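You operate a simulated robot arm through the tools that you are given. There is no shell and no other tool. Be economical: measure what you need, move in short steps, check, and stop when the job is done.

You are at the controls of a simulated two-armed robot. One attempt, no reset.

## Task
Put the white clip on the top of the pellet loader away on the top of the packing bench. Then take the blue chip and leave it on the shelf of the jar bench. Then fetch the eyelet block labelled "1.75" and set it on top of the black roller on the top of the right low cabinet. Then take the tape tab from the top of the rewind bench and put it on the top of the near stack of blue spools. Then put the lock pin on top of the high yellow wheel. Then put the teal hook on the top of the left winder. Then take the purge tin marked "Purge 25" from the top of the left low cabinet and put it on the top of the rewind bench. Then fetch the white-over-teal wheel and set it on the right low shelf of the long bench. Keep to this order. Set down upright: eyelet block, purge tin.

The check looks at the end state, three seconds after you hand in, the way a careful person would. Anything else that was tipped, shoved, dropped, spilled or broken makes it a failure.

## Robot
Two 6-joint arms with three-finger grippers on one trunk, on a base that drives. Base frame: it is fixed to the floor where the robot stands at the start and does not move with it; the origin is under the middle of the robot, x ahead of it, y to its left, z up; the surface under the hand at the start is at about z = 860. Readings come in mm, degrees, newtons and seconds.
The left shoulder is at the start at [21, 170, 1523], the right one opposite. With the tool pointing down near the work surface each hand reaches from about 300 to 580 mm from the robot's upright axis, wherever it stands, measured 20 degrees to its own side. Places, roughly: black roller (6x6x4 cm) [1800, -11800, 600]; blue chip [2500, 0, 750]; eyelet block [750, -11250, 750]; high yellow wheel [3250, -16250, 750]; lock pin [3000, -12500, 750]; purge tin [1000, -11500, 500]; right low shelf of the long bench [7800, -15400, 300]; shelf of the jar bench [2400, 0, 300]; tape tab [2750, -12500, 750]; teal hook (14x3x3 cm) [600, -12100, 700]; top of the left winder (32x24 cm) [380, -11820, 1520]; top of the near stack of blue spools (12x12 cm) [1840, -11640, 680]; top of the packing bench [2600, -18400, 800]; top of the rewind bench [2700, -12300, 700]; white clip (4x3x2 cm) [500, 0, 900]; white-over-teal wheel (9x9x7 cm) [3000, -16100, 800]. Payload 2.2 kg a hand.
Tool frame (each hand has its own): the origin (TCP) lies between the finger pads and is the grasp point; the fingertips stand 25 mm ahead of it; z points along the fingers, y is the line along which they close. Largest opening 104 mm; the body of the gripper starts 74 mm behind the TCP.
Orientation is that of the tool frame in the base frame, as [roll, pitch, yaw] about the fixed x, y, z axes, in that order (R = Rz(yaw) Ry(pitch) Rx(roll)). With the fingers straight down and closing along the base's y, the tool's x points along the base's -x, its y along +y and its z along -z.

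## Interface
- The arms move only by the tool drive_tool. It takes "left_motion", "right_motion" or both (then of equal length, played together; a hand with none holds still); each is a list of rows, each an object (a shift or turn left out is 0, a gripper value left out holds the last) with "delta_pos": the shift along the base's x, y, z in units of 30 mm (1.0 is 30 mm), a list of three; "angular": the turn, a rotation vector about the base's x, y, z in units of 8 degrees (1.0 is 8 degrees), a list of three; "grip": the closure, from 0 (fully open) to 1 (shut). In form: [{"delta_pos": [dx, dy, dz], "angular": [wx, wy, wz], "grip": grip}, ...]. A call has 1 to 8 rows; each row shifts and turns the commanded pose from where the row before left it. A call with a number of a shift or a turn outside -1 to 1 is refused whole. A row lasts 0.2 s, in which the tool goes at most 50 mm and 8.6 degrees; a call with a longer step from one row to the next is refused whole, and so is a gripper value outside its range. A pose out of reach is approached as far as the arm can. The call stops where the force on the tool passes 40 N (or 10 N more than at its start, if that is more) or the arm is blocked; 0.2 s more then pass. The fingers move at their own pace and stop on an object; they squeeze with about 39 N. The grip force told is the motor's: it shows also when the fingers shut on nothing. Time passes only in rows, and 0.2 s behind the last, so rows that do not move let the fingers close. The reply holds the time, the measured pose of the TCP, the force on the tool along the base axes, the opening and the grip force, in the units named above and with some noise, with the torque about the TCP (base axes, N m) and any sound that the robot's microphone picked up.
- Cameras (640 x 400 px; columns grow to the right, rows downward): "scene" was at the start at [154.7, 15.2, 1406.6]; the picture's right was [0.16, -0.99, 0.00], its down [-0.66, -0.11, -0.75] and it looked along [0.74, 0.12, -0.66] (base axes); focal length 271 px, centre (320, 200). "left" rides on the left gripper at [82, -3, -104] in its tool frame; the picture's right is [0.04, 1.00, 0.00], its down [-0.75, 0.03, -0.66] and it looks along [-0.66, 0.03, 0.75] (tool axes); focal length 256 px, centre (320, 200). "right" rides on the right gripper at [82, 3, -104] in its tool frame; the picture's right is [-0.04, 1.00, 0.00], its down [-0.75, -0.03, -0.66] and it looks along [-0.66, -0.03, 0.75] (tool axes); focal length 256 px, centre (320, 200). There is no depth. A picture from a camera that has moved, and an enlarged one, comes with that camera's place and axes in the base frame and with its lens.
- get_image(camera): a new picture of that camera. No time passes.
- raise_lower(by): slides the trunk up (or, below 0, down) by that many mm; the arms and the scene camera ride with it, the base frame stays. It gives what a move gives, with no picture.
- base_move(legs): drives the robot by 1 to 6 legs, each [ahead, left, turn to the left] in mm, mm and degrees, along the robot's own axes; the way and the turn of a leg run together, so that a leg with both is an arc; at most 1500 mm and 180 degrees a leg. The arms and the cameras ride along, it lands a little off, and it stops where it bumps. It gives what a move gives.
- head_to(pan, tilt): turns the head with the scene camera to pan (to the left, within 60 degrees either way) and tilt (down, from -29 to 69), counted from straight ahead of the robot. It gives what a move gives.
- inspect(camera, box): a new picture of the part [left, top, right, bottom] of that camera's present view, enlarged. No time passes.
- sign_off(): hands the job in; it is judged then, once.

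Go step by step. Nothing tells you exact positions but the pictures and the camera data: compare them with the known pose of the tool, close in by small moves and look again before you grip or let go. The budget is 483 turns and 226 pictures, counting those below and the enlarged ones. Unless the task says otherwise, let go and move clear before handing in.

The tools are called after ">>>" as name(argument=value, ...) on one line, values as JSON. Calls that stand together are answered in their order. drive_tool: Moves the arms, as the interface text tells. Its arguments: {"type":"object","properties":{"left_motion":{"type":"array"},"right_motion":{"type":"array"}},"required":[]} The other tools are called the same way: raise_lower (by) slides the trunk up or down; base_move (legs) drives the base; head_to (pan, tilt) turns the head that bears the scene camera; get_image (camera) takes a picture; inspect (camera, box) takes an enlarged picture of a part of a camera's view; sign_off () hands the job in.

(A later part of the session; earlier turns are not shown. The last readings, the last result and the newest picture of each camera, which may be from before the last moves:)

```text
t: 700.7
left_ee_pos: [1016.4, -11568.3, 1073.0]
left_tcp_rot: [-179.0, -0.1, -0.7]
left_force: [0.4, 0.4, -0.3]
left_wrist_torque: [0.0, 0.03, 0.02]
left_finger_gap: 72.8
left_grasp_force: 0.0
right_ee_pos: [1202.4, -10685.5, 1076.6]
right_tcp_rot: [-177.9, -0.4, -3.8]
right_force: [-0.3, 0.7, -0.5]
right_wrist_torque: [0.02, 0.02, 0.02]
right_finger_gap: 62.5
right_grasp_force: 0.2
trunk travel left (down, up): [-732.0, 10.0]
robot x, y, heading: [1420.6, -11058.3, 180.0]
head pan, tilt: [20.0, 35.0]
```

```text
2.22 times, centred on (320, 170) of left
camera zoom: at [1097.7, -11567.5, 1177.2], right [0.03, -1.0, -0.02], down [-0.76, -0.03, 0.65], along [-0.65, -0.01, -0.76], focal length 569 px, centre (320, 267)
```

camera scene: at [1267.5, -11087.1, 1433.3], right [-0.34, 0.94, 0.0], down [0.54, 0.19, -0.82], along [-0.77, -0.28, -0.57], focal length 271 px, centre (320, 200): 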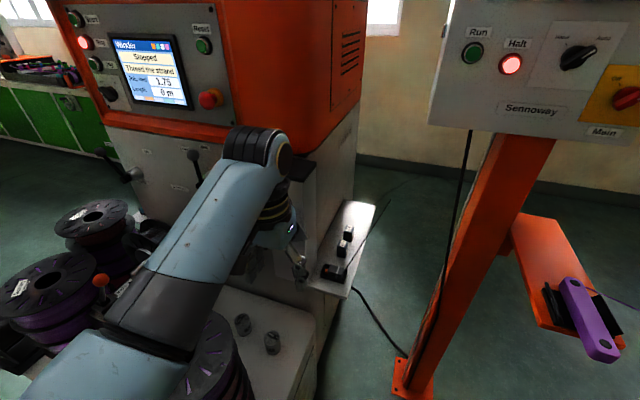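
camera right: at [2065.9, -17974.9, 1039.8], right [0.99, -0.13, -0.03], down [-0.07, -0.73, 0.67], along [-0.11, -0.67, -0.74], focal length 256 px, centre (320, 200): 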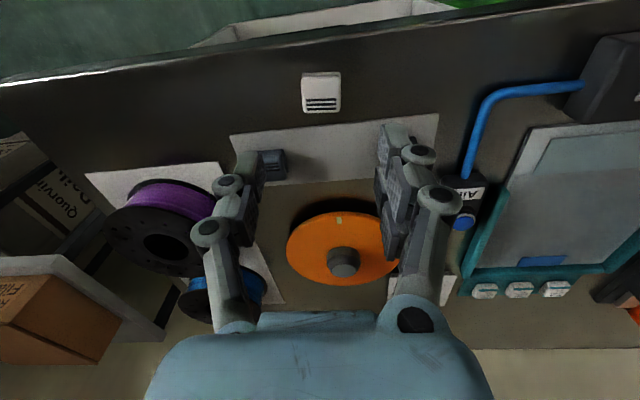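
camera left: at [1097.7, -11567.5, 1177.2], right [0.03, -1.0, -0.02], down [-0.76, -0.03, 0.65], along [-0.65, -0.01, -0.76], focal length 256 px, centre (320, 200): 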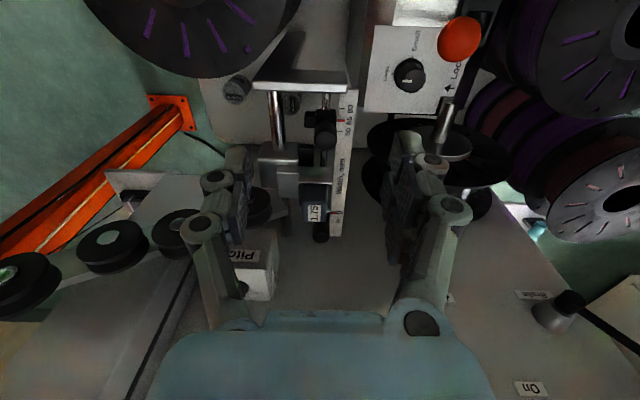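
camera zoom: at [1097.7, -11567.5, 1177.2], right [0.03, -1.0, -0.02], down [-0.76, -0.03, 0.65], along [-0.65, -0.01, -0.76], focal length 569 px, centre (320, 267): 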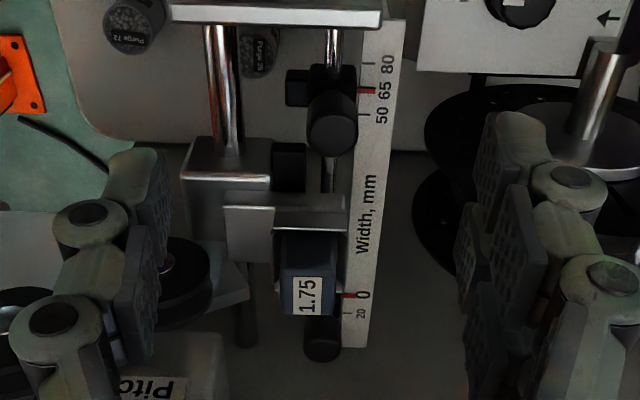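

The block's top is about 32 mm wide, with 40 mm free on its north side before the roller, so fingers closing along y with a narrow opening will fit. I need more reach, so I'm easing the base 130 mm west and narrowing the grip.

>>> base_move(legs=[[130, 0, 0]])

>>> drive_tool(left_motion=[{"delta_pos": [0, 0, -0.6], "grip": 0.5}, {"delta_pos": [0, 0, -0.6]}, {}])

>>> get_image(camera="left")

```text
t: 702.2
left_ee_pos: [798.3, -11473.9, 1074.7]
left_tcp_rot: [-178.5, -4.2, -8.0]
left_force: [21.5, 5.4, 13.1]
left_wrist_torque: [-0.76, 3.15, -0.1]
left_finger_gap: 72.7
left_grasp_force: 0.0
right_ee_pos: [1062.4, -10618.2, 1078.1]
right_tcp_rot: [-177.9, -0.1, -10.3]
right_force: [0.1, -0.4, 0.1]
right_wrist_torque: [0.0, -0.03, 0.0]
right_finger_gap: 62.4
right_grasp_force: 0.1
trunk travel left (down, up): [-732.0, 10.0]
robot x, y, heading: [1235.9, -11009.9, 173.1]
head pan, tilt: [20.0, 35.0]
stopped in leg 1: the force on the tool passed its limit at 641 N (the readings are from after the stop); the commanded pose is now the measured one
```

```text
t: 702.6
left_ee_pos: [799.0, -11478.6, 1062.4]
left_tcp_rot: [-178.5, -4.5, -7.8]
left_force: [19.0, 2.8, 3.1]
left_wrist_torque: [-0.43, 2.43, -0.01]
left_finger_gap: 51.9
left_grasp_force: 0.0
right_ee_pos: [1060.1, -10619.4, 1078.7]
right_tcp_rot: [-177.9, -0.1, -10.4]
right_force: [-0.1, -0.6, 0.6]
right_wrist_torque: [-0.01, -0.04, 0.04]
right_finger_gap: 62.5
right_grasp_force: 0.0
trunk travel left (down, up): [-732.0, 10.0]
robot x, y, heading: [1236.6, -11012.7, 173.4]
head pan, tilt: [20.0, 35.0]
stopped in row 1 (left hand): the force on the tool passed its limit at 63 N (the readings are from after the stop); the commanded pose is now the measured one
```

```text
127 pictures are left
camera left: at [871.4, -11486.1, 1173.9], right [-0.09, -1.0, -0.02], down [-0.8, 0.06, 0.59], along [-0.59, 0.07, -0.8], focal length 256 px, centre (320, 200)
```

left: 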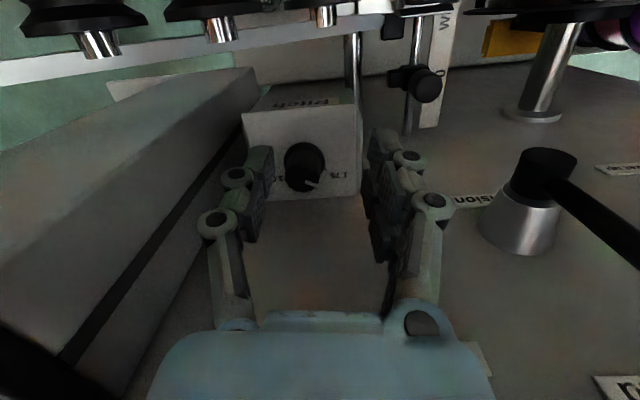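

That move ended badly: the left hand overshot and pressed the winder's face. I need to see the situation before touching anything.

>>> get_image(camera="scene")

>>> head_to(pan=50, tilt=35)

>>> get_image(camera="scene")

```text
126 pictures are left
camera scene: at [1086.6, -11020.8, 1433.6], right [-0.23, 0.97, 0.0], down [0.56, 0.13, -0.82], along [-0.8, -0.19, -0.57], focal length 271 px, centre (320, 200)
```

scene: 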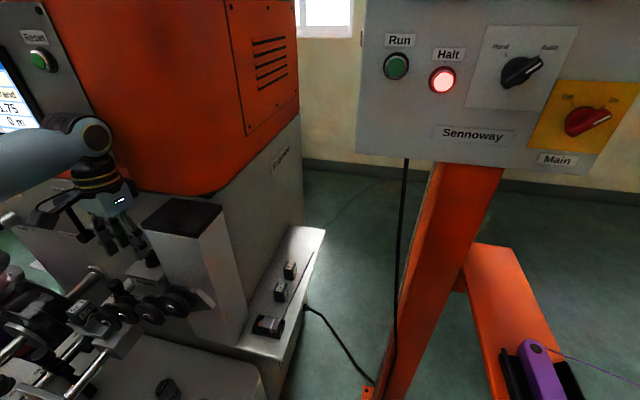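

```text
t: 703.5
left_ee_pos: [798.6, -11477.5, 1064.0]
left_tcp_rot: [-178.6, -4.3, -7.8]
left_force: [31.8, 8.6, -8.1]
left_wrist_torque: [-0.99, 3.19, -0.17]
left_finger_gap: 52.2
left_grasp_force: 0.0
right_ee_pos: [1061.4, -10618.7, 1078.1]
right_tcp_rot: [-177.8, -0.1, -10.3]
right_force: [0.4, 0.7, 0.3]
right_wrist_torque: [0.01, -0.02, 0.0]
right_finger_gap: 62.5
right_grasp_force: 0.0
trunk travel left (down, up): [-732.0, 10.0]
robot x, y, heading: [1232.1, -11013.7, 173.5]
head pan, tilt: [50.0, 35.0]
```

```text
125 pictures are left
camera scene: at [1109.0, -11061.5, 1433.7], right [-0.69, 0.73, 0.0], down [0.41, 0.39, -0.82], along [-0.6, -0.56, -0.57], focal length 271 px, centre (320, 200)
```

scene: 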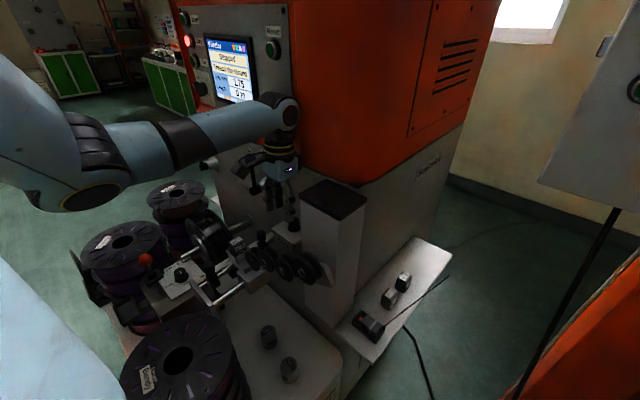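

Nothing looks tipped: stacks, tins, blocks and tray are all in place. I'll pull the hand gently back east, off the winder face.

>>> drive_tool(left_motion=[{"delta_pos": [0.5, 0, 0.2]}, {"delta_pos": [0.7, 0, 0.2]}, {"delta_pos": [0.8, 0, 0], "angular": [0, 0.2, 0.2]}, {"delta_pos": [0.8, 0, 0], "angular": [0, 0.2, 0.3]}, {"angular": [0, 0.1, 0.4]}, {}])

>>> get_image(camera="left")

```text
t: 705.0
left_ee_pos: [877.1, -11478.3, 1075.2]
left_tcp_rot: [-178.8, -0.5, -0.5]
left_force: [-0.4, 0.4, -0.3]
left_wrist_torque: [-0.02, -0.01, -0.01]
left_finger_gap: 52.1
left_grasp_force: 0.0
right_ee_pos: [1059.3, -10620.7, 1078.7]
right_tcp_rot: [-177.6, -0.2, -10.3]
right_force: [0.2, 0.0, 0.3]
right_wrist_torque: [0.0, 0.02, -0.01]
right_finger_gap: 62.3
right_grasp_force: 0.0
trunk travel left (down, up): [-732.0, 10.0]
robot x, y, heading: [1234.0, -11014.5, 173.4]
head pan, tilt: [50.0, 35.0]
```

```text
124 pictures are left
camera left: at [957.9, -11477.3, 1180.3], right [0.03, -1.0, -0.02], down [-0.76, -0.04, 0.65], along [-0.65, 0.0, -0.76], focal length 256 px, centre (320, 200)
```

left: 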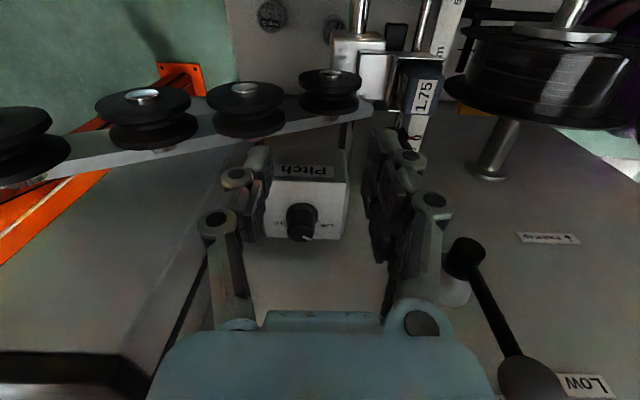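

The hand is free again and the block's top reads (889, −11562). Moving over it and descending partway to check the clearances.

>>> drive_tool(left_motion=[{"delta_pos": [0.1, -0.9, 0]}, {"delta_pos": [0.1, -0.9, 0]}, {"delta_pos": [0.1, -0.9, 0]}, {"delta_pos": [0, -0.2, -0.7]}, {"delta_pos": [0, 0, -0.7]}, {"delta_pos": [0, 0, -0.7]}, {}])

>>> get_image(camera="left")

```text
t: 706.5
left_ee_pos: [887.7, -11563.2, 1011.7]
left_tcp_rot: [-178.8, -0.4, -0.7]
left_force: [1.0, 0.4, 0.4]
left_wrist_torque: [0.02, -0.02, 0.02]
left_finger_gap: 52.0
left_grasp_force: 0.0
right_ee_pos: [1057.6, -10621.0, 1077.8]
right_tcp_rot: [-177.8, -0.3, -10.3]
right_force: [-0.2, 1.1, 0.6]
right_wrist_torque: [0.02, 0.0, -0.05]
right_finger_gap: 62.3
right_grasp_force: 0.0
trunk travel left (down, up): [-732.0, 10.0]
robot x, y, heading: [1237.5, -11009.4, 173.6]
head pan, tilt: [50.0, 35.0]
```

```text
123 pictures are left
camera left: at [969.4, -11563.8, 1116.9], right [0.03, -1.0, -0.02], down [-0.76, -0.03, 0.65], along [-0.65, 0.0, -0.76], focal length 256 px, centre (320, 200)
```

left: 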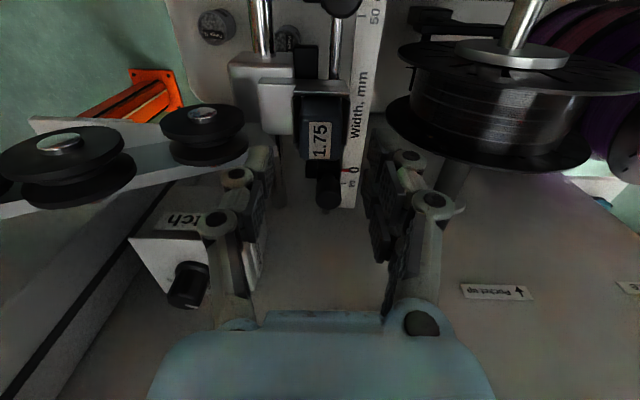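

Block centred; roller and spool both leave about 45–50 mm to each side. Descending the last 68 mm in small steps.

>>> drive_tool(left_motion=[{"delta_pos": [0, 0, -0.6]}, {"delta_pos": [0, 0, -0.6]}, {"delta_pos": [0, 0, -0.6]}, {"delta_pos": [0, 0, -0.4]}, {}])

>>> get_image(camera="left")

```text
t: 707.8
left_ee_pos: [887.8, -11562.8, 946.9]
left_tcp_rot: [-178.8, -0.5, -0.6]
left_force: [-0.2, 0.2, 0.0]
left_wrist_torque: [0.01, 0.03, 0.0]
left_finger_gap: 51.7
left_grasp_force: 0.0
right_ee_pos: [1058.7, -10620.3, 1077.5]
right_tcp_rot: [-177.7, -0.1, -10.3]
right_force: [-0.4, -0.5, -0.2]
right_wrist_torque: [0.01, -0.01, 0.02]
right_finger_gap: 62.6
right_grasp_force: 0.0
trunk travel left (down, up): [-732.0, 10.0]
robot x, y, heading: [1233.6, -11013.0, 173.3]
head pan, tilt: [50.0, 35.0]
```

```text
122 pictures are left
camera left: at [967.6, -11564.1, 1051.7], right [0.03, -1.0, -0.02], down [-0.76, -0.03, 0.65], along [-0.65, 0.0, -0.76], focal length 256 px, centre (320, 200)
```

left: 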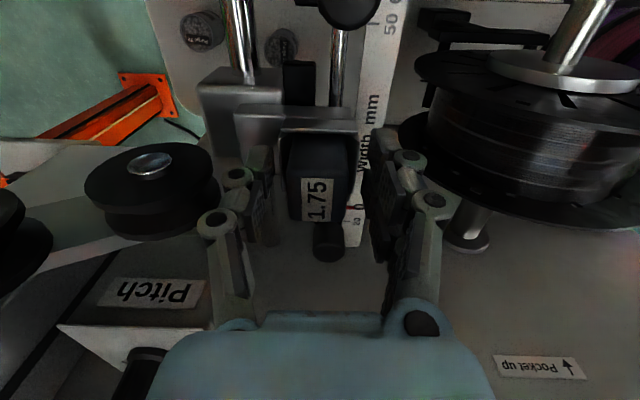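

The block is between the pads. I'll go 12 mm lower for a firmer hold and close.

>>> drive_tool(left_motion=[{"delta_pos": [0, 0, -0.4]}, {}, {"grip": 1}, {"grip": 1}, {"grip": 1}])

>>> get_image(camera="left")

```text
t: 709.0
left_ee_pos: [889.0, -11562.1, 933.8]
left_tcp_rot: [-178.8, -0.5, -0.6]
left_force: [0.4, 8.5, -5.6]
left_wrist_torque: [0.17, 0.53, 0.77]
left_finger_gap: 42.2
left_grasp_force: 45.4
right_ee_pos: [1057.7, -10619.9, 1077.1]
right_tcp_rot: [-177.8, -0.2, -10.3]
right_force: [-0.6, 0.3, -0.6]
right_wrist_torque: [-0.01, -0.01, 0.01]
right_finger_gap: 62.3
right_grasp_force: 0.1
trunk travel left (down, up): [-732.0, 10.0]
robot x, y, heading: [1236.8, -11009.8, 173.2]
head pan, tilt: [50.0, 35.0]
```

```text
121 pictures are left
camera left: at [968.3, -11563.0, 1039.5], right [0.03, -1.0, -0.02], down [-0.76, -0.04, 0.65], along [-0.65, 0.0, -0.76], focal length 256 px, centre (320, 200)
```

left: 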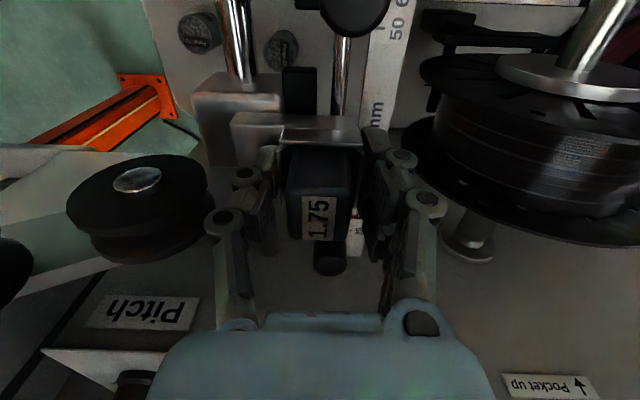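

The fingers stopped at 42 mm, wider than the block, so the tips are on the bracket's base. I'll open slightly, rise 13 mm and close again.

>>> drive_tool(left_motion=[{"grip": 0.5}, {"grip": 0.5}, {"delta_pos": [0, 0, 0.43]}, {}, {"grip": 1}, {"grip": 1}, {"grip": 1}])

>>> get_image(camera="left")

```text
t: 710.5
left_ee_pos: [888.9, -11563.4, 946.2]
left_tcp_rot: [-178.9, -0.4, -0.7]
left_force: [1.8, 4.1, -1.3]
left_wrist_torque: [0.31, -0.42, 0.83]
left_finger_gap: 44.0
left_grasp_force: 44.4
right_ee_pos: [1057.6, -10619.7, 1077.3]
right_tcp_rot: [-177.8, -0.2, -10.3]
right_force: [0.9, 0.3, 0.1]
right_wrist_torque: [0.01, -0.01, -0.01]
right_finger_gap: 62.3
right_grasp_force: 0.1
trunk travel left (down, up): [-732.0, 10.0]
robot x, y, heading: [1234.8, -11009.8, 173.7]
head pan, tilt: [50.0, 35.0]
```

```text
120 pictures are left
camera left: at [968.2, -11563.2, 1051.7], right [0.03, -1.0, -0.02], down [-0.76, -0.04, 0.65], along [-0.65, 0.0, -0.76], focal length 256 px, centre (320, 200)
```

left: 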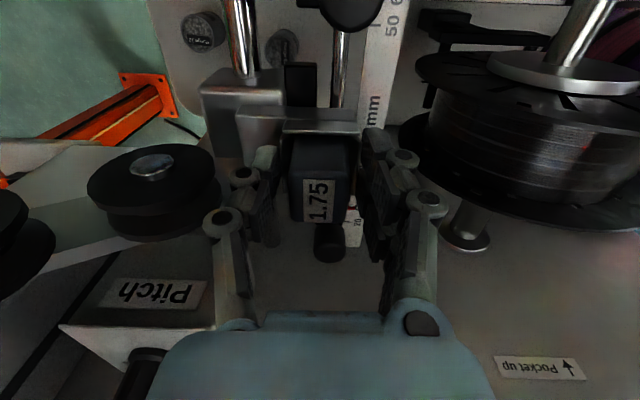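

Still stopping at 44 mm; I'll zoom in to see what the tips touch.

>>> inspect(camera="left", box=[225, 90, 405, 270])

```text
2.22 times, centred on (315, 180) of left
camera zoom: at [968.2, -11563.2, 1051.7], right [0.03, -1.0, -0.02], down [-0.76, -0.04, 0.65], along [-0.65, 0.0, -0.76], focal length 569 px, centre (331, 244)
```

zoom: 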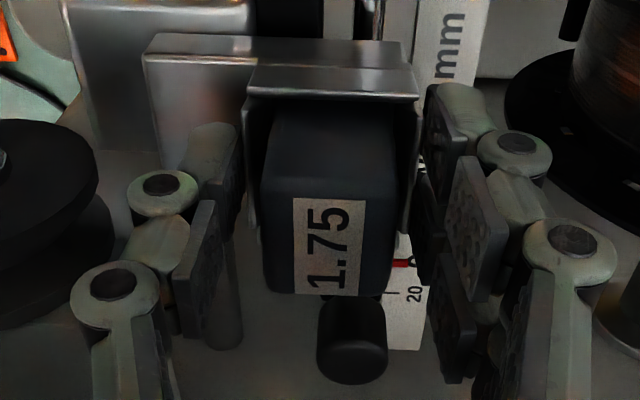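

The block sits in a pocket whose side walls cover its east half; the west 22 mm sticks out free. I'll open, shift 22 mm west and grip there.

>>> drive_tool(left_motion=[{"grip": 0.48}, {"grip": 0.48}, {"delta_pos": [-0.73, 0, 0]}, {"delta_pos": [0, 0, -0.1]}, {"grip": 1}, {"grip": 1}, {"grip": 1}])

>>> inspect(camera="left", box=[225, 90, 405, 270])

```text
t: 712.1
left_ee_pos: [865.9, -11564.8, 942.4]
left_tcp_rot: [-178.7, -0.5, -0.6]
left_force: [0.0, 6.5, -4.1]
left_wrist_torque: [0.27, 0.81, 0.37]
left_finger_gap: 43.4
left_grasp_force: 44.7
right_ee_pos: [1057.1, -10620.3, 1077.4]
right_tcp_rot: [-177.8, -0.2, -10.4]
right_force: [0.5, 0.2, -0.3]
right_wrist_torque: [0.01, 0.03, 0.02]
right_finger_gap: 62.3
right_grasp_force: 0.1
trunk travel left (down, up): [-732.0, 10.0]
robot x, y, heading: [1238.2, -11011.9, 173.5]
head pan, tilt: [50.0, 35.0]
```

```text
2.22 times, centred on (315, 180) of left
camera zoom: at [945.4, -11563.2, 1047.6], right [0.03, -1.0, -0.02], down [-0.76, -0.04, 0.65], along [-0.65, 0.0, -0.76], focal length 569 px, centre (331, 244)
```

zoom: 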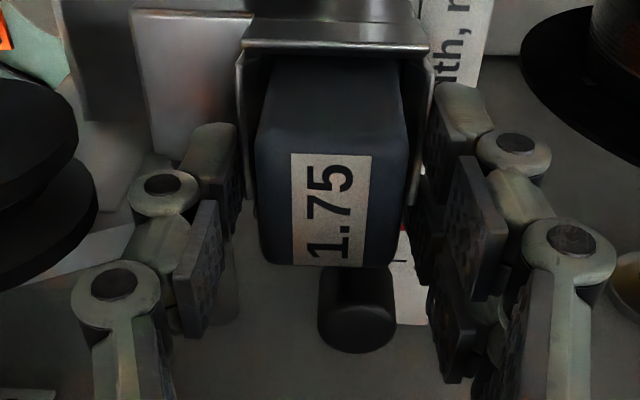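

The tips are most likely still on the thin pocket walls. I'll open, rise another 13 mm so that only the exposed top of the block is between the pads, and close again.

>>> drive_tool(left_motion=[{"grip": 0.48}, {"grip": 0.48}, {"delta_pos": [0, 0, 0.43]}, {}, {"grip": 1}, {"grip": 1}, {"grip": 1}])

>>> inspect(camera="left", box=[225, 90, 405, 270])

```text
t: 713.8
left_ee_pos: [866.5, -11564.7, 956.2]
left_tcp_rot: [-178.9, -0.5, -0.8]
left_force: [0.5, 1.0, -0.2]
left_wrist_torque: [0.04, 0.01, -0.02]
left_finger_gap: 30.0
left_grasp_force: 39.2
right_ee_pos: [1058.8, -10620.1, 1077.8]
right_tcp_rot: [-177.8, -0.2, -10.4]
right_force: [0.1, 0.0, 0.0]
right_wrist_torque: [0.0, -0.01, 0.02]
right_finger_gap: 62.3
right_grasp_force: 0.1
trunk travel left (down, up): [-732.0, 10.0]
robot x, y, heading: [1237.1, -11011.4, 173.3]
head pan, tilt: [50.0, 35.0]
```

```text
2.22 times, centred on (315, 180) of left
camera zoom: at [946.2, -11564.7, 1061.0], right [0.03, -1.0, -0.02], down [-0.76, -0.03, 0.65], along [-0.65, 0.0, -0.76], focal length 569 px, centre (331, 244)
```

zoom: 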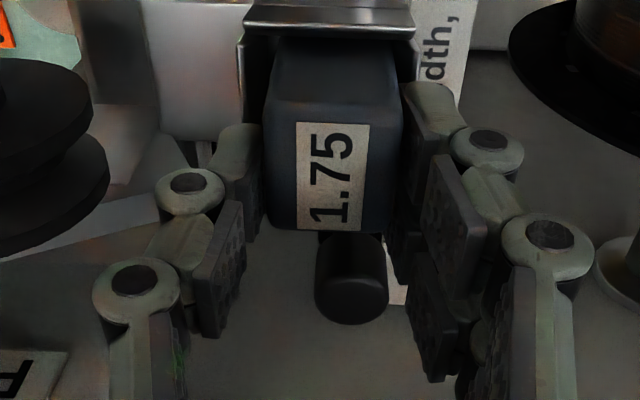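

Gripped at 30 mm: that's the block itself. Lifting straight up, slowly.

>>> drive_tool(left_motion=[{"delta_pos": [0, 0, 0.4], "grip": 1}, {"delta_pos": [0, 0, 0.5]}, {"delta_pos": [0, 0, 0.6]}, {"delta_pos": [0, 0, 0.7]}, {"delta_pos": [0, 0, 0.7]}, {}])

>>> get_image(camera="left")

```text
t: 715.1
left_ee_pos: [864.3, -11563.2, 1041.8]
left_tcp_rot: [-178.7, -0.5, -0.7]
left_force: [-0.3, 0.3, -1.1]
left_wrist_torque: [0.03, 0.02, 0.01]
left_finger_gap: 30.2
left_grasp_force: 39.0
right_ee_pos: [1058.4, -10620.5, 1077.2]
right_tcp_rot: [-177.7, -0.2, -10.3]
right_force: [-0.4, 0.0, -0.2]
right_wrist_torque: [-0.02, 0.03, 0.02]
right_finger_gap: 62.8
right_grasp_force: 0.0
trunk travel left (down, up): [-732.0, 10.0]
robot x, y, heading: [1237.1, -11008.7, 173.2]
head pan, tilt: [50.0, 35.0]
```

```text
116 pictures are left
camera left: at [944.2, -11564.1, 1146.5], right [0.03, -1.0, -0.02], down [-0.76, -0.03, 0.65], along [-0.65, 0.0, -0.76], focal length 256 px, centre (320, 200)
```

left: 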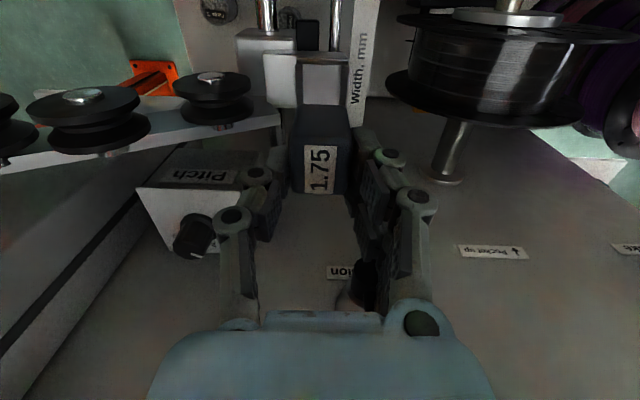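

The block is out, held at 30 mm. To reach the black roller I'll go round to the south front of the right cabinet. First I lift and draw the hand back east, above the rollers.

>>> drive_tool(left_motion=[{"delta_pos": [0.3, 0, 0.8]}, {"delta_pos": [0.8, 0, 0.5]}, {"delta_pos": [0.9, 0.2, 0]}, {"delta_pos": [0.9, 0.2, 0]}, {"delta_pos": [0.9, 0.5, 0]}, {"delta_pos": [0.7, 0.8, 0]}, {"delta_pos": [0.5, 0.9, 0]}, {"delta_pos": [0, 0.9, 0]}])

>>> drive_tool(left_motion=[{"delta_pos": [0, 0.9, 0]}, {"delta_pos": [0, 0.9, 0]}, {"delta_pos": [0, 0.9, 0]}, {"delta_pos": [0, 0.9, 0]}, {}])

>>> get_image(camera="left")

```text
t: 717.0
left_ee_pos: [942.5, -11456.4, 1068.8]
left_tcp_rot: [-178.9, -0.6, -0.7]
left_force: [-0.3, 1.0, -0.6]
left_wrist_torque: [-0.05, -0.01, -0.01]
left_finger_gap: 30.2
left_grasp_force: 39.2
left hand out of reach, approached as far as the arm can: row 3, 4, 5, 6
right_ee_pos: [1056.3, -10619.4, 1077.3]
right_tcp_rot: [-177.8, -0.3, -10.3]
right_force: [-0.9, -0.4, 0.0]
right_wrist_torque: [-0.05, 0.0, 0.03]
right_finger_gap: 62.2
right_grasp_force: 0.0
trunk travel left (down, up): [-732.0, 10.0]
robot x, y, heading: [1235.4, -11012.1, 173.5]
head pan, tilt: [50.0, 35.0]
```

```text
t: 718.1
left_ee_pos: [948.5, -11360.2, 1093.5]
left_tcp_rot: [-178.8, -0.5, -0.8]
left_force: [0.5, -0.5, -1.2]
left_wrist_torque: [0.06, 0.05, 0.01]
left_finger_gap: 29.8
left_grasp_force: 39.0
left hand out of reach, approached as far as the arm can: row 2, 3, 4
right_ee_pos: [1058.0, -10620.7, 1078.0]
right_tcp_rot: [-177.7, -0.3, -10.3]
right_force: [-0.1, -0.1, -0.1]
right_wrist_torque: [0.0, 0.01, 0.0]
right_finger_gap: 62.2
right_grasp_force: 0.2
trunk travel left (down, up): [-732.0, 10.0]
robot x, y, heading: [1235.3, -11015.5, 173.6]
head pan, tilt: [50.0, 35.0]
```

```text
115 pictures are left
camera left: at [1029.9, -11360.3, 1198.2], right [0.03, -1.0, -0.02], down [-0.76, -0.04, 0.65], along [-0.65, 0.0, -0.76], focal length 256 px, centre (320, 200)
```

left: 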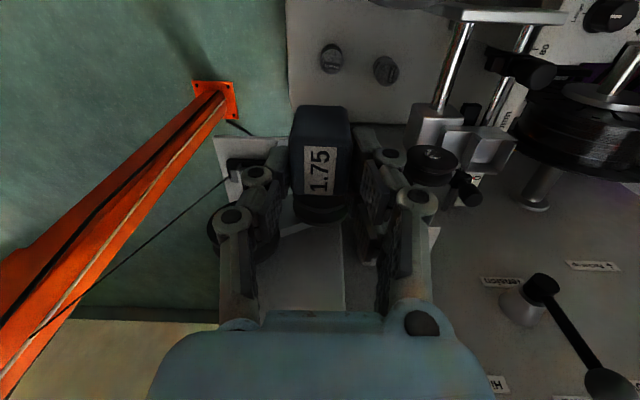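

Inner reach limit there, but the block is secure. I'll back east, sidle north, turn to face east, lower the trunk fully, and reverse out along the path I came in by.

>>> base_move(legs=[[-200, 0, 0], [0, -440, 0], [0, 0, -90], [0, 0, -83]])

>>> raise_lower(by=-400)

>>> raise_lower(by=-330)

```text
t: 729.3
left_ee_pos: [1726.4, -10218.5, 1093.5]
left_tcp_rot: [-178.8, -0.4, -173.1]
left_force: [-0.8, 0.1, -0.8]
left_wrist_torque: [0.01, -0.03, -0.01]
left_finger_gap: 30.1
left_grasp_force: 39.1
right_ee_pos: [1716.9, -10966.2, 1078.9]
right_tcp_rot: [-177.7, -0.2, 177.2]
right_force: [-0.3, -0.6, -0.6]
right_wrist_torque: [-0.01, 0.0, 0.04]
right_finger_gap: 62.3
right_grasp_force: 0.0
trunk travel left (down, up): [-732.0, 10.0]
robot x, y, heading: [1488.5, -10601.6, 0.8]
head pan, tilt: [50.0, 35.0]
```

```text
t: 733.2
left_ee_pos: [1726.5, -10219.4, 693.2]
left_tcp_rot: [-178.9, -0.5, -173.0]
left_force: [0.6, 0.1, -0.7]
left_wrist_torque: [0.01, 0.01, 0.04]
left_finger_gap: 30.2
left_grasp_force: 38.9
right_ee_pos: [1716.0, -10966.0, 678.4]
right_tcp_rot: [-177.9, -0.3, 177.2]
right_force: [-0.3, 0.5, -0.8]
right_wrist_torque: [-0.01, 0.0, 0.02]
right_finger_gap: 62.3
right_grasp_force: 0.0
trunk travel left (down, up): [-332.0, 410.0]
robot x, y, heading: [1486.0, -10597.3, 1.0]
head pan, tilt: [50.0, 35.0]
```

```text
t: 736.4
left_ee_pos: [1675.4, -10219.0, 332.1]
left_tcp_rot: [179.7, -14.1, -172.9]
left_force: [0.1, 1.4, -0.9]
left_wrist_torque: [-0.02, -0.02, 0.0]
left_finger_gap: 30.0
left_grasp_force: 39.5
right_ee_pos: [1714.1, -10963.5, 346.7]
right_tcp_rot: [-177.7, -0.5, 177.4]
right_force: [0.2, -0.4, -0.2]
right_wrist_torque: [0.01, 0.0, -0.01]
right_finger_gap: 62.4
right_grasp_force: 0.0
trunk travel left (down, up): [-2.0, 740.0]
robot x, y, heading: [1487.7, -10601.1, 0.8]
head pan, tilt: [50.0, 35.0]
```

The right hand now sticks out sideways and would meet the post, so I'll bring it forward to its earlier position before reversing.

>>> drive_tool(right_motion=[{"delta_pos": [0.7, 0.6, 0]}, {"delta_pos": [0.7, 0.6, 0]}, {"delta_pos": [0.8, 0.7, 0]}, {"delta_pos": [0.8, 0.7, 0]}, {"delta_pos": [0.8, 0.7, 0]}, {"delta_pos": [0.8, 0.7, 0]}, {}])

>>> base_move(legs=[[-420, 15, 0]])

>>> base_move(legs=[[-345, 0, 0]])

```text
t: 738.0
left_ee_pos: [1674.1, -10219.7, 333.1]
left_tcp_rot: [179.7, -14.1, -172.9]
left_force: [1.0, -0.1, -1.1]
left_wrist_torque: [-0.03, 0.03, 0.0]
left_finger_gap: 29.8
left_grasp_force: 38.7
right_ee_pos: [1853.9, -10843.9, 348.5]
right_tcp_rot: [-177.8, -0.6, 177.3]
right_force: [-0.9, -0.6, 0.2]
right_wrist_torque: [-0.01, 0.02, -0.01]
right_finger_gap: 62.2
right_grasp_force: 0.0
trunk travel left (down, up): [-2.0, 740.0]
robot x, y, heading: [1483.6, -10600.2, 0.8]
head pan, tilt: [50.0, 35.0]
```

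```text
t: 740.5
left_ee_pos: [1263.0, -10211.2, 333.1]
left_tcp_rot: [179.7, -14.1, -172.6]
left_force: [0.9, -0.3, -0.9]
left_wrist_torque: [0.0, -0.01, 0.0]
left_finger_gap: 29.9
left_grasp_force: 39.6
right_ee_pos: [1446.6, -10836.1, 349.0]
right_tcp_rot: [-177.8, -0.5, 177.5]
right_force: [-0.7, 0.6, 0.1]
right_wrist_torque: [0.02, -0.04, 0.01]
right_finger_gap: 62.6
right_grasp_force: 0.1
trunk travel left (down, up): [-2.0, 740.0]
robot x, y, heading: [1077.7, -10590.4, 0.8]
head pan, tilt: [50.0, 35.0]
```

```text
t: 742.8
left_ee_pos: [924.0, -10187.3, 332.8]
left_tcp_rot: [179.8, -14.1, -169.0]
left_force: [-0.5, -0.4, -0.2]
left_wrist_torque: [0.03, 0.0, -0.01]
left_finger_gap: 29.9
left_grasp_force: 38.4
right_ee_pos: [1146.6, -10798.8, 348.6]
right_tcp_rot: [-177.7, -0.5, -178.7]
right_force: [-0.2, 0.3, -1.3]
right_wrist_torque: [0.01, 0.0, -0.03]
right_finger_gap: 62.2
right_grasp_force: 0.1
trunk travel left (down, up): [-2.0, 740.0]
robot x, y, heading: [761.9, -10580.8, 5.0]
head pan, tilt: [50.0, 35.0]
```

Past the strand. Now diagonally round the post, squaring the heading.

>>> base_move(legs=[[-20, 60, -4], [-310, 320, 0]])

>>> base_move(legs=[[-400, 60, 0], [-650, 0, 0]])

```text
t: 745.2
left_ee_pos: [761.9, -9976.3, 334.0]
left_tcp_rot: [179.7, -14.2, -174.0]
left_force: [-0.8, 0.4, -1.0]
left_wrist_torque: [0.02, 0.0, 0.02]
left_finger_gap: 30.0
left_grasp_force: 38.9
right_ee_pos: [932.5, -10605.1, 348.5]
right_tcp_rot: [-177.6, -0.8, 176.5]
right_force: [-0.9, 0.7, 0.5]
right_wrist_torque: [0.02, -0.02, 0.01]
right_finger_gap: 62.4
right_grasp_force: 0.1
trunk travel left (down, up): [-2.0, 740.0]
robot x, y, heading: [570.1, -10352.5, 0.0]
head pan, tilt: [50.0, 35.0]
stopped in leg 2: the robot was blocked; the commanded pose is now the measured one
```

```text
t: 750.9
left_ee_pos: [-280.0, -9916.8, 333.5]
left_tcp_rot: [179.7, -14.1, -174.4]
left_force: [-1.1, -0.2, -0.7]
left_wrist_torque: [0.03, -0.04, -0.01]
left_finger_gap: 30.0
left_grasp_force: 39.0
right_ee_pos: [-114.0, -10546.5, 347.6]
right_tcp_rot: [-177.6, -0.6, 176.0]
right_force: [-1.0, 0.1, 0.1]
right_wrist_torque: [0.0, 0.03, -0.01]
right_finger_gap: 62.3
right_grasp_force: 0.0
trunk travel left (down, up): [-2.0, 740.0]
robot x, y, heading: [-473.3, -10294.4, -0.1]
head pan, tilt: [50.0, 35.0]
```

I was blocked briefly on the way, so I'll look back at the puller side to make sure nothing was disturbed.

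>>> head_to(pan=15, tilt=5)

>>> get_image(camera="scene")

```text
t: 751.9
left_ee_pos: [-281.0, -9917.5, 333.3]
left_tcp_rot: [179.8, -14.1, -174.3]
left_force: [0.3, 0.7, -0.1]
left_wrist_torque: [0.01, -0.02, -0.05]
left_finger_gap: 29.7
left_grasp_force: 39.3
right_ee_pos: [-115.0, -10546.6, 348.4]
right_tcp_rot: [-177.5, -0.6, 176.1]
right_force: [0.3, 0.1, 0.2]
right_wrist_torque: [0.02, 0.04, -0.01]
right_finger_gap: 62.4
right_grasp_force: 0.0
trunk travel left (down, up): [-2.0, 740.0]
robot x, y, heading: [-475.0, -10294.5, -0.2]
head pan, tilt: [15.0, 5.0]
```

```text
114 pictures are left
camera scene: at [-283.5, -10270.8, 739.0], right [0.26, -0.97, 0.0], down [-0.09, -0.02, -1.0], along [0.96, 0.25, -0.09], focal length 271 px, centre (320, 200)
```

scene: 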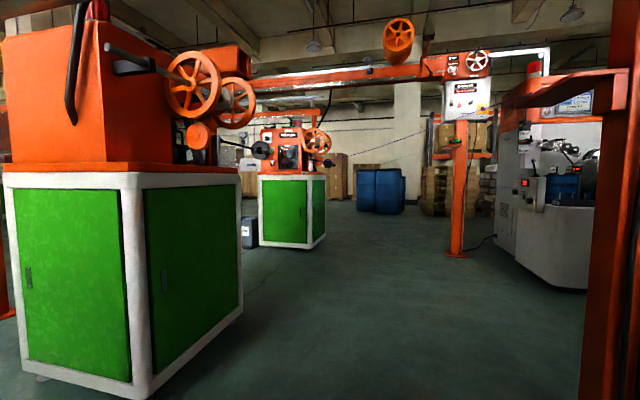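

All in order and the strand is intact. Raising the trunk and driving south, then east to the front of the right cabinet.

>>> raise_lower(by=400)

>>> base_move(legs=[[-100, 0, 0], [0, 0, -90], [1350, 0, 0], [1350, 0, 0], [0, 0, 88]])

>>> base_move(legs=[[1200, 0, 0], [1200, 0, 0], [0, 0, 60]])

>>> head_to(pan=10, tilt=30)

>>> get_image(camera="scene")

```text
t: 755.7
left_ee_pos: [-255.8, -9917.5, 755.4]
left_tcp_rot: [-179.6, -6.9, -174.5]
left_force: [-0.4, 0.3, -1.5]
left_wrist_torque: [0.02, -0.02, 0.01]
left_finger_gap: 30.1
left_grasp_force: 39.6
right_ee_pos: [-115.1, -10547.2, 748.7]
right_tcp_rot: [-177.6, -0.6, 176.1]
right_force: [0.6, 0.2, 0.7]
right_wrist_torque: [0.04, -0.01, 0.0]
right_finger_gap: 62.4
right_grasp_force: 0.0
trunk travel left (down, up): [-402.0, 340.0]
robot x, y, heading: [-477.2, -10295.1, 0.1]
head pan, tilt: [15.0, 5.0]
```

```text
t: 777.1
left_ee_pos: [-355.5, -12602.2, 754.7]
left_tcp_rot: [-179.7, -7.0, -176.7]
left_force: [-0.3, -0.1, -1.4]
left_wrist_torque: [0.01, -0.02, -0.02]
left_finger_gap: 30.1
left_grasp_force: 39.1
right_ee_pos: [-238.3, -13237.7, 747.0]
right_tcp_rot: [-177.6, -0.5, 174.1]
right_force: [0.1, 0.1, -0.3]
right_wrist_torque: [0.0, -0.02, -0.03]
right_finger_gap: 62.1
right_grasp_force: 0.1
trunk travel left (down, up): [-402.0, 340.0]
robot x, y, heading: [-589.5, -12972.5, -2.2]
head pan, tilt: [15.0, 5.0]
```

```text
t: 791.7
left_ee_pos: [1656.7, -12719.4, 755.5]
left_tcp_rot: [-179.7, -7.0, -117.9]
left_force: [0.0, 0.1, -0.3]
left_wrist_torque: [-0.02, 0.02, -0.02]
left_finger_gap: 30.0
left_grasp_force: 39.1
right_ee_pos: [2260.6, -12948.0, 749.8]
right_tcp_rot: [-177.5, -0.5, -127.2]
right_force: [-0.5, 0.7, -1.3]
right_wrist_torque: [0.02, 0.01, 0.02]
right_finger_gap: 62.4
right_grasp_force: 0.0
trunk travel left (down, up): [-402.0, 340.0]
robot x, y, heading: [1848.0, -13113.6, 56.4]
head pan, tilt: [15.0, 5.0]
```

```text
t: 792.6
left_ee_pos: [1658.2, -12719.5, 754.9]
left_tcp_rot: [-179.7, -7.0, -117.9]
left_force: [-0.1, -0.6, -0.7]
left_wrist_torque: [0.04, -0.01, 0.01]
left_finger_gap: 30.0
left_grasp_force: 39.2
right_ee_pos: [2259.3, -12948.8, 748.9]
right_tcp_rot: [-177.6, -0.6, -127.2]
right_force: [-0.2, -1.0, 0.8]
right_wrist_torque: [0.03, 0.03, -0.03]
right_finger_gap: 62.7
right_grasp_force: 0.0
trunk travel left (down, up): [-402.0, 340.0]
robot x, y, heading: [1851.8, -13112.1, 56.5]
head pan, tilt: [10.0, 30.0]
```

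```text
113 pictures are left
camera scene: at [1931.3, -12965.7, 1107.5], right [0.92, -0.4, 0.0], down [-0.2, -0.46, -0.87], along [0.35, 0.79, -0.5], focal length 271 px, centre (320, 200)
```

scene: 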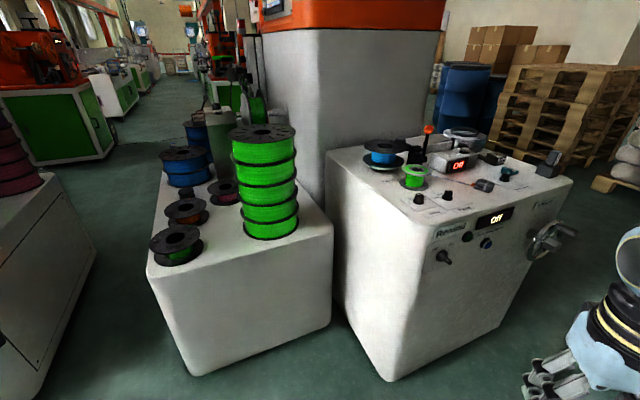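

A good view of the right cabinet and the rewind bench. I'll enlarge both.

>>> inspect(camera="scene", box=[140, 100, 320, 270])

>>> inspect(camera="scene", box=[340, 110, 580, 280])

```text
2.35 times, centred on (230, 185) of scene
camera zoom: at [1931.3, -12965.7, 1107.5], right [0.92, -0.4, 0.0], down [-0.2, -0.46, -0.87], along [0.35, 0.79, -0.5], focal length 638 px, centre (532, 235)
```

zoom: 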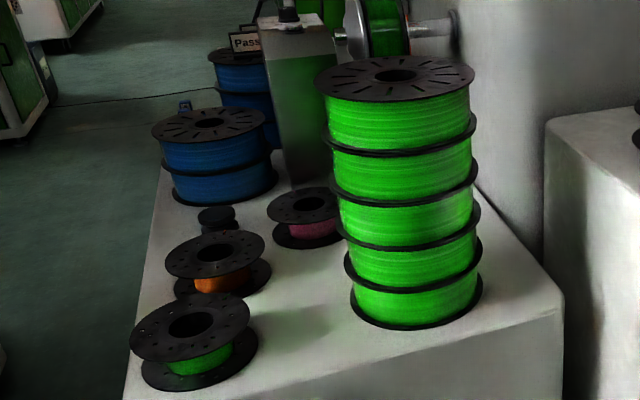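

```text
2.35 times, centred on (460, 195) of scene
camera zoom: at [1931.3, -12965.7, 1107.5], right [0.92, -0.4, 0.0], down [-0.2, -0.46, -0.87], along [0.35, 0.79, -0.5], focal length 638 px, centre (-9, 212)
```

zoom: 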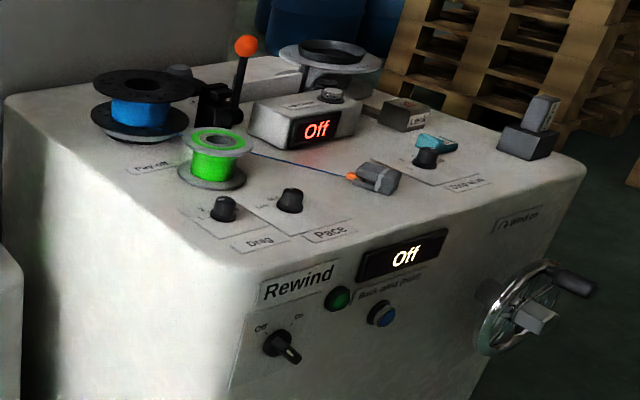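

The black roller is at about (1816, −11850), top z ≈ 570, and the near blue stack at about (1831, −11642). I'll level the left hand, swing the right one clear of the rewind bench, and dock diagonally in front of the right cabinet.

>>> drive_tool(left_motion=[{"angular": [0.2, -0.1, 0]}, {"angular": [0.2, -0.1, 0]}, {"angular": [0.2, -0.1, 0]}, {"angular": [0.17, -0.1, 0]}, {}, {}, {}, {}], right_motion=[{"delta_pos": [0.1, -0.95, 0]}, {"delta_pos": [0.1, -0.95, 0]}, {"delta_pos": [0.1, -0.95, 0]}, {"delta_pos": [0.1, -0.95, 0]}, {"delta_pos": [0.1, -0.95, 0]}, {"delta_pos": [0.1, -0.95, 0]}, {"delta_pos": [0.1, -0.95, 0]}, {"delta_pos": [0.1, -0.95, 0]}])

>>> base_move(legs=[[250, 157, -6.5], [220, 140, 0]])

>>> get_image(camera="left")

>>> get_image(camera="scene")

```text
t: 794.4
left_ee_pos: [1657.6, -12719.6, 755.7]
left_tcp_rot: [-179.7, 0.0, -117.9]
left_force: [0.8, 0.1, -0.1]
left_wrist_torque: [-0.04, 0.02, -0.01]
left_finger_gap: 29.8
left_grasp_force: 39.0
right_ee_pos: [2285.5, -13177.0, 749.9]
right_tcp_rot: [-177.7, -0.7, -127.2]
right_force: [-0.5, 0.2, 1.0]
right_wrist_torque: [-0.06, 0.04, 0.0]
right_finger_gap: 62.6
right_grasp_force: 0.1
trunk travel left (down, up): [-402.0, 340.0]
robot x, y, heading: [1855.0, -13114.7, 56.3]
head pan, tilt: [10.0, 30.0]
```

```text
t: 797.9
left_ee_pos: [1764.8, -12164.3, 755.9]
left_tcp_rot: [-179.7, 0.1, -124.4]
left_force: [-0.8, -0.6, -0.2]
left_wrist_torque: [0.02, -0.01, -0.01]
left_finger_gap: 29.8
left_grasp_force: 39.1
right_ee_pos: [2333.5, -12689.0, 749.5]
right_tcp_rot: [-177.7, -0.6, -133.7]
right_force: [0.8, 0.5, 0.4]
right_wrist_torque: [0.05, 0.02, 0.03]
right_finger_gap: 62.5
right_grasp_force: 0.0
trunk travel left (down, up): [-402.0, 340.0]
robot x, y, heading: [1906.9, -12569.6, 49.6]
head pan, tilt: [10.0, 30.0]
```

```text
110 pictures are left
camera left: at [1720.8, -12233.3, 860.3], right [-0.85, 0.53, -0.01], down [0.4, 0.64, 0.66], along [0.35, 0.55, -0.76], focal length 256 px, centre (320, 200)
```

left: 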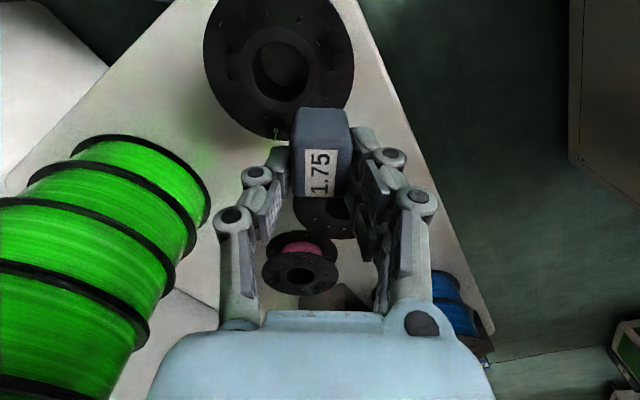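

```text
109 pictures are left
camera scene: at [2007.8, -12440.2, 1107.6], right [0.86, -0.5, 0.0], down [-0.25, -0.43, -0.87], along [0.43, 0.75, -0.5], focal length 271 px, centre (320, 200)
```

scene: 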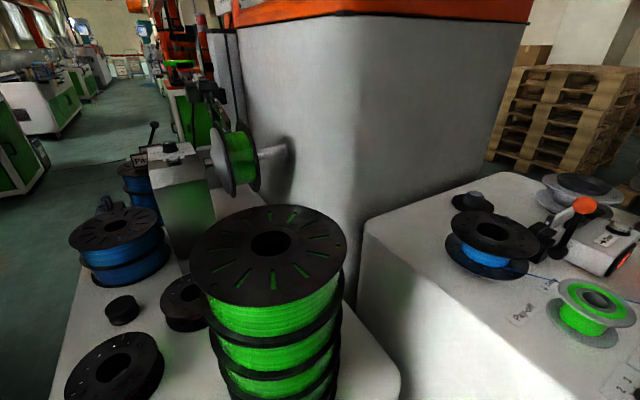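

The roller reads (1818, −11843) again. I'm nudging the base 30 mm north and reaching out over it at this height, planning to lower with the trunk.

>>> base_move(legs=[[23, 19, 0]])

>>> drive_tool(left_motion=[{"delta_pos": [0.1, 0.95, 0]}, {"delta_pos": [0.1, 0.95, 0]}, {"delta_pos": [0.15, 0.95, 0]}, {"delta_pos": [0.15, 0.95, 0]}, {"delta_pos": [0.2, 0.95, 0]}, {"delta_pos": [0.2, 0.95, 0]}, {"delta_pos": [0.2, 0.95, 0]}, {"delta_pos": [0.2, 0.95, 0]}])

>>> get_image(camera="left")

```text
t: 798.7
left_ee_pos: [1732.5, -12168.4, 755.8]
left_tcp_rot: [-179.5, -0.1, -121.1]
left_force: [2.2, 1.6, -1.2]
left_wrist_torque: [-0.1, 0.26, 0.02]
left_finger_gap: 30.0
left_grasp_force: 39.1
right_ee_pos: [2332.0, -12659.5, 749.7]
right_tcp_rot: [-177.6, -0.6, -130.5]
right_force: [2.7, -2.4, 4.9]
right_wrist_torque: [0.25, 0.24, -0.04]
right_finger_gap: 62.4
right_grasp_force: 0.1
trunk travel left (down, up): [-402.0, 340.0]
robot x, y, heading: [1904.3, -12571.9, 53.0]
head pan, tilt: [10.0, 30.0]
```

```text
t: 800.5
left_ee_pos: [1766.3, -11943.4, 768.9]
left_tcp_rot: [-179.6, 0.0, -121.1]
left_force: [-0.2, 0.6, -0.3]
left_wrist_torque: [-0.01, 0.01, 0.01]
left_finger_gap: 29.8
left_grasp_force: 39.1
left hand out of reach, approached as far as the arm can: row 7, 8
right_ee_pos: [2333.9, -12660.1, 751.3]
right_tcp_rot: [-177.6, -0.5, -130.4]
right_force: [-0.1, -0.3, -0.5]
right_wrist_torque: [0.02, -0.01, 0.03]
right_finger_gap: 62.6
right_grasp_force: 0.0
trunk travel left (down, up): [-402.0, 340.0]
robot x, y, heading: [1906.7, -12571.0, 53.0]
head pan, tilt: [10.0, 30.0]
```

```text
108 pictures are left
camera left: at [1726.8, -12015.3, 873.2], right [-0.88, 0.48, -0.01], down [0.36, 0.66, 0.66], along [0.32, 0.57, -0.76], focal length 256 px, centre (320, 200)
```

left: 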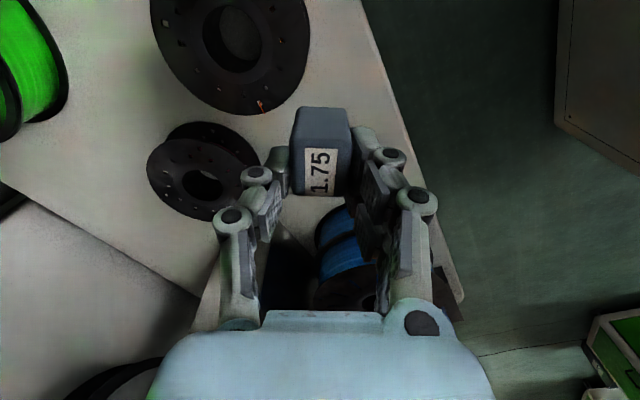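

The base is up against the cabinet, and the arm flagged its limit 100 mm short. I'll test how it behaves with a little more reach before changing anything.

>>> drive_tool(left_motion=[{"delta_pos": [0.2, 0.5, -0.5]}, {"delta_pos": [0.2, 0.5, -0.5]}, {}, {}])

```text
t: 801.5
left_ee_pos: [1771.6, -11929.6, 776.4]
left_tcp_rot: [-179.6, 0.0, -121.2]
left_force: [0.7, 0.1, -1.0]
left_wrist_torque: [0.01, 0.0, 0.02]
left_finger_gap: 29.7
left_grasp_force: 38.8
left hand out of reach, approached as far as the arm can: row 1, 2
right_ee_pos: [2333.2, -12659.7, 749.7]
right_tcp_rot: [-177.7, -0.6, -130.5]
right_force: [0.3, 0.0, 0.5]
right_wrist_torque: [-0.01, -0.01, 0.01]
right_finger_gap: 62.5
right_grasp_force: 0.1
trunk travel left (down, up): [-402.0, 340.0]
robot x, y, heading: [1905.3, -12573.7, 53.2]
head pan, tilt: [10.0, 30.0]
```

The arm is at full stretch. Turning the base so the left shoulder leads should gain about 100 mm. I'll pull the hand back, back the base off, then turn to nearly face east.

>>> drive_tool(left_motion=[{"delta_pos": [-0.2, -0.95, 0]}, {"delta_pos": [-0.2, -0.95, 0]}, {"delta_pos": [-0.1, -0.95, 0]}, {"delta_pos": [0, -0.95, 0]}, {"delta_pos": [0, -0.95, 0]}, {"delta_pos": [0, -0.95, 0]}, {"delta_pos": [0, -0.95, 0]}, {"delta_pos": [0, -0.95, 0]}])

>>> base_move(legs=[[-200, -150, 0], [0, 0, -43]])

```text
t: 803.3
left_ee_pos: [1759.7, -12162.5, 776.2]
left_tcp_rot: [-179.7, -0.1, -121.1]
left_force: [-0.9, 0.4, 0.0]
left_wrist_torque: [0.03, -0.02, -0.02]
left_finger_gap: 29.8
left_grasp_force: 38.9
right_ee_pos: [2331.9, -12659.8, 750.0]
right_tcp_rot: [-177.8, -0.6, -130.5]
right_force: [0.7, 0.0, -0.3]
right_wrist_torque: [-0.01, -0.02, 0.02]
right_finger_gap: 62.4
right_grasp_force: 0.1
trunk travel left (down, up): [-402.0, 340.0]
robot x, y, heading: [1904.8, -12572.9, 53.3]
head pan, tilt: [10.0, 30.0]
```

```text
t: 807.1
left_ee_pos: [2072.9, -12424.3, 775.6]
left_tcp_rot: [-179.6, -0.1, -163.9]
left_force: [0.3, 0.6, -0.1]
left_wrist_torque: [-0.01, 0.02, 0.01]
left_finger_gap: 29.9
left_grasp_force: 39.1
right_ee_pos: [2155.3, -13180.4, 749.1]
right_tcp_rot: [-177.7, -0.6, -173.2]
right_force: [0.5, -0.6, -0.5]
right_wrist_torque: [-0.01, 0.03, 0.01]
right_finger_gap: 62.2
right_grasp_force: 0.0
trunk travel left (down, up): [-402.0, 340.0]
robot x, y, heading: [1902.4, -12822.4, 10.5]
head pan, tilt: [10.0, 30.0]
```

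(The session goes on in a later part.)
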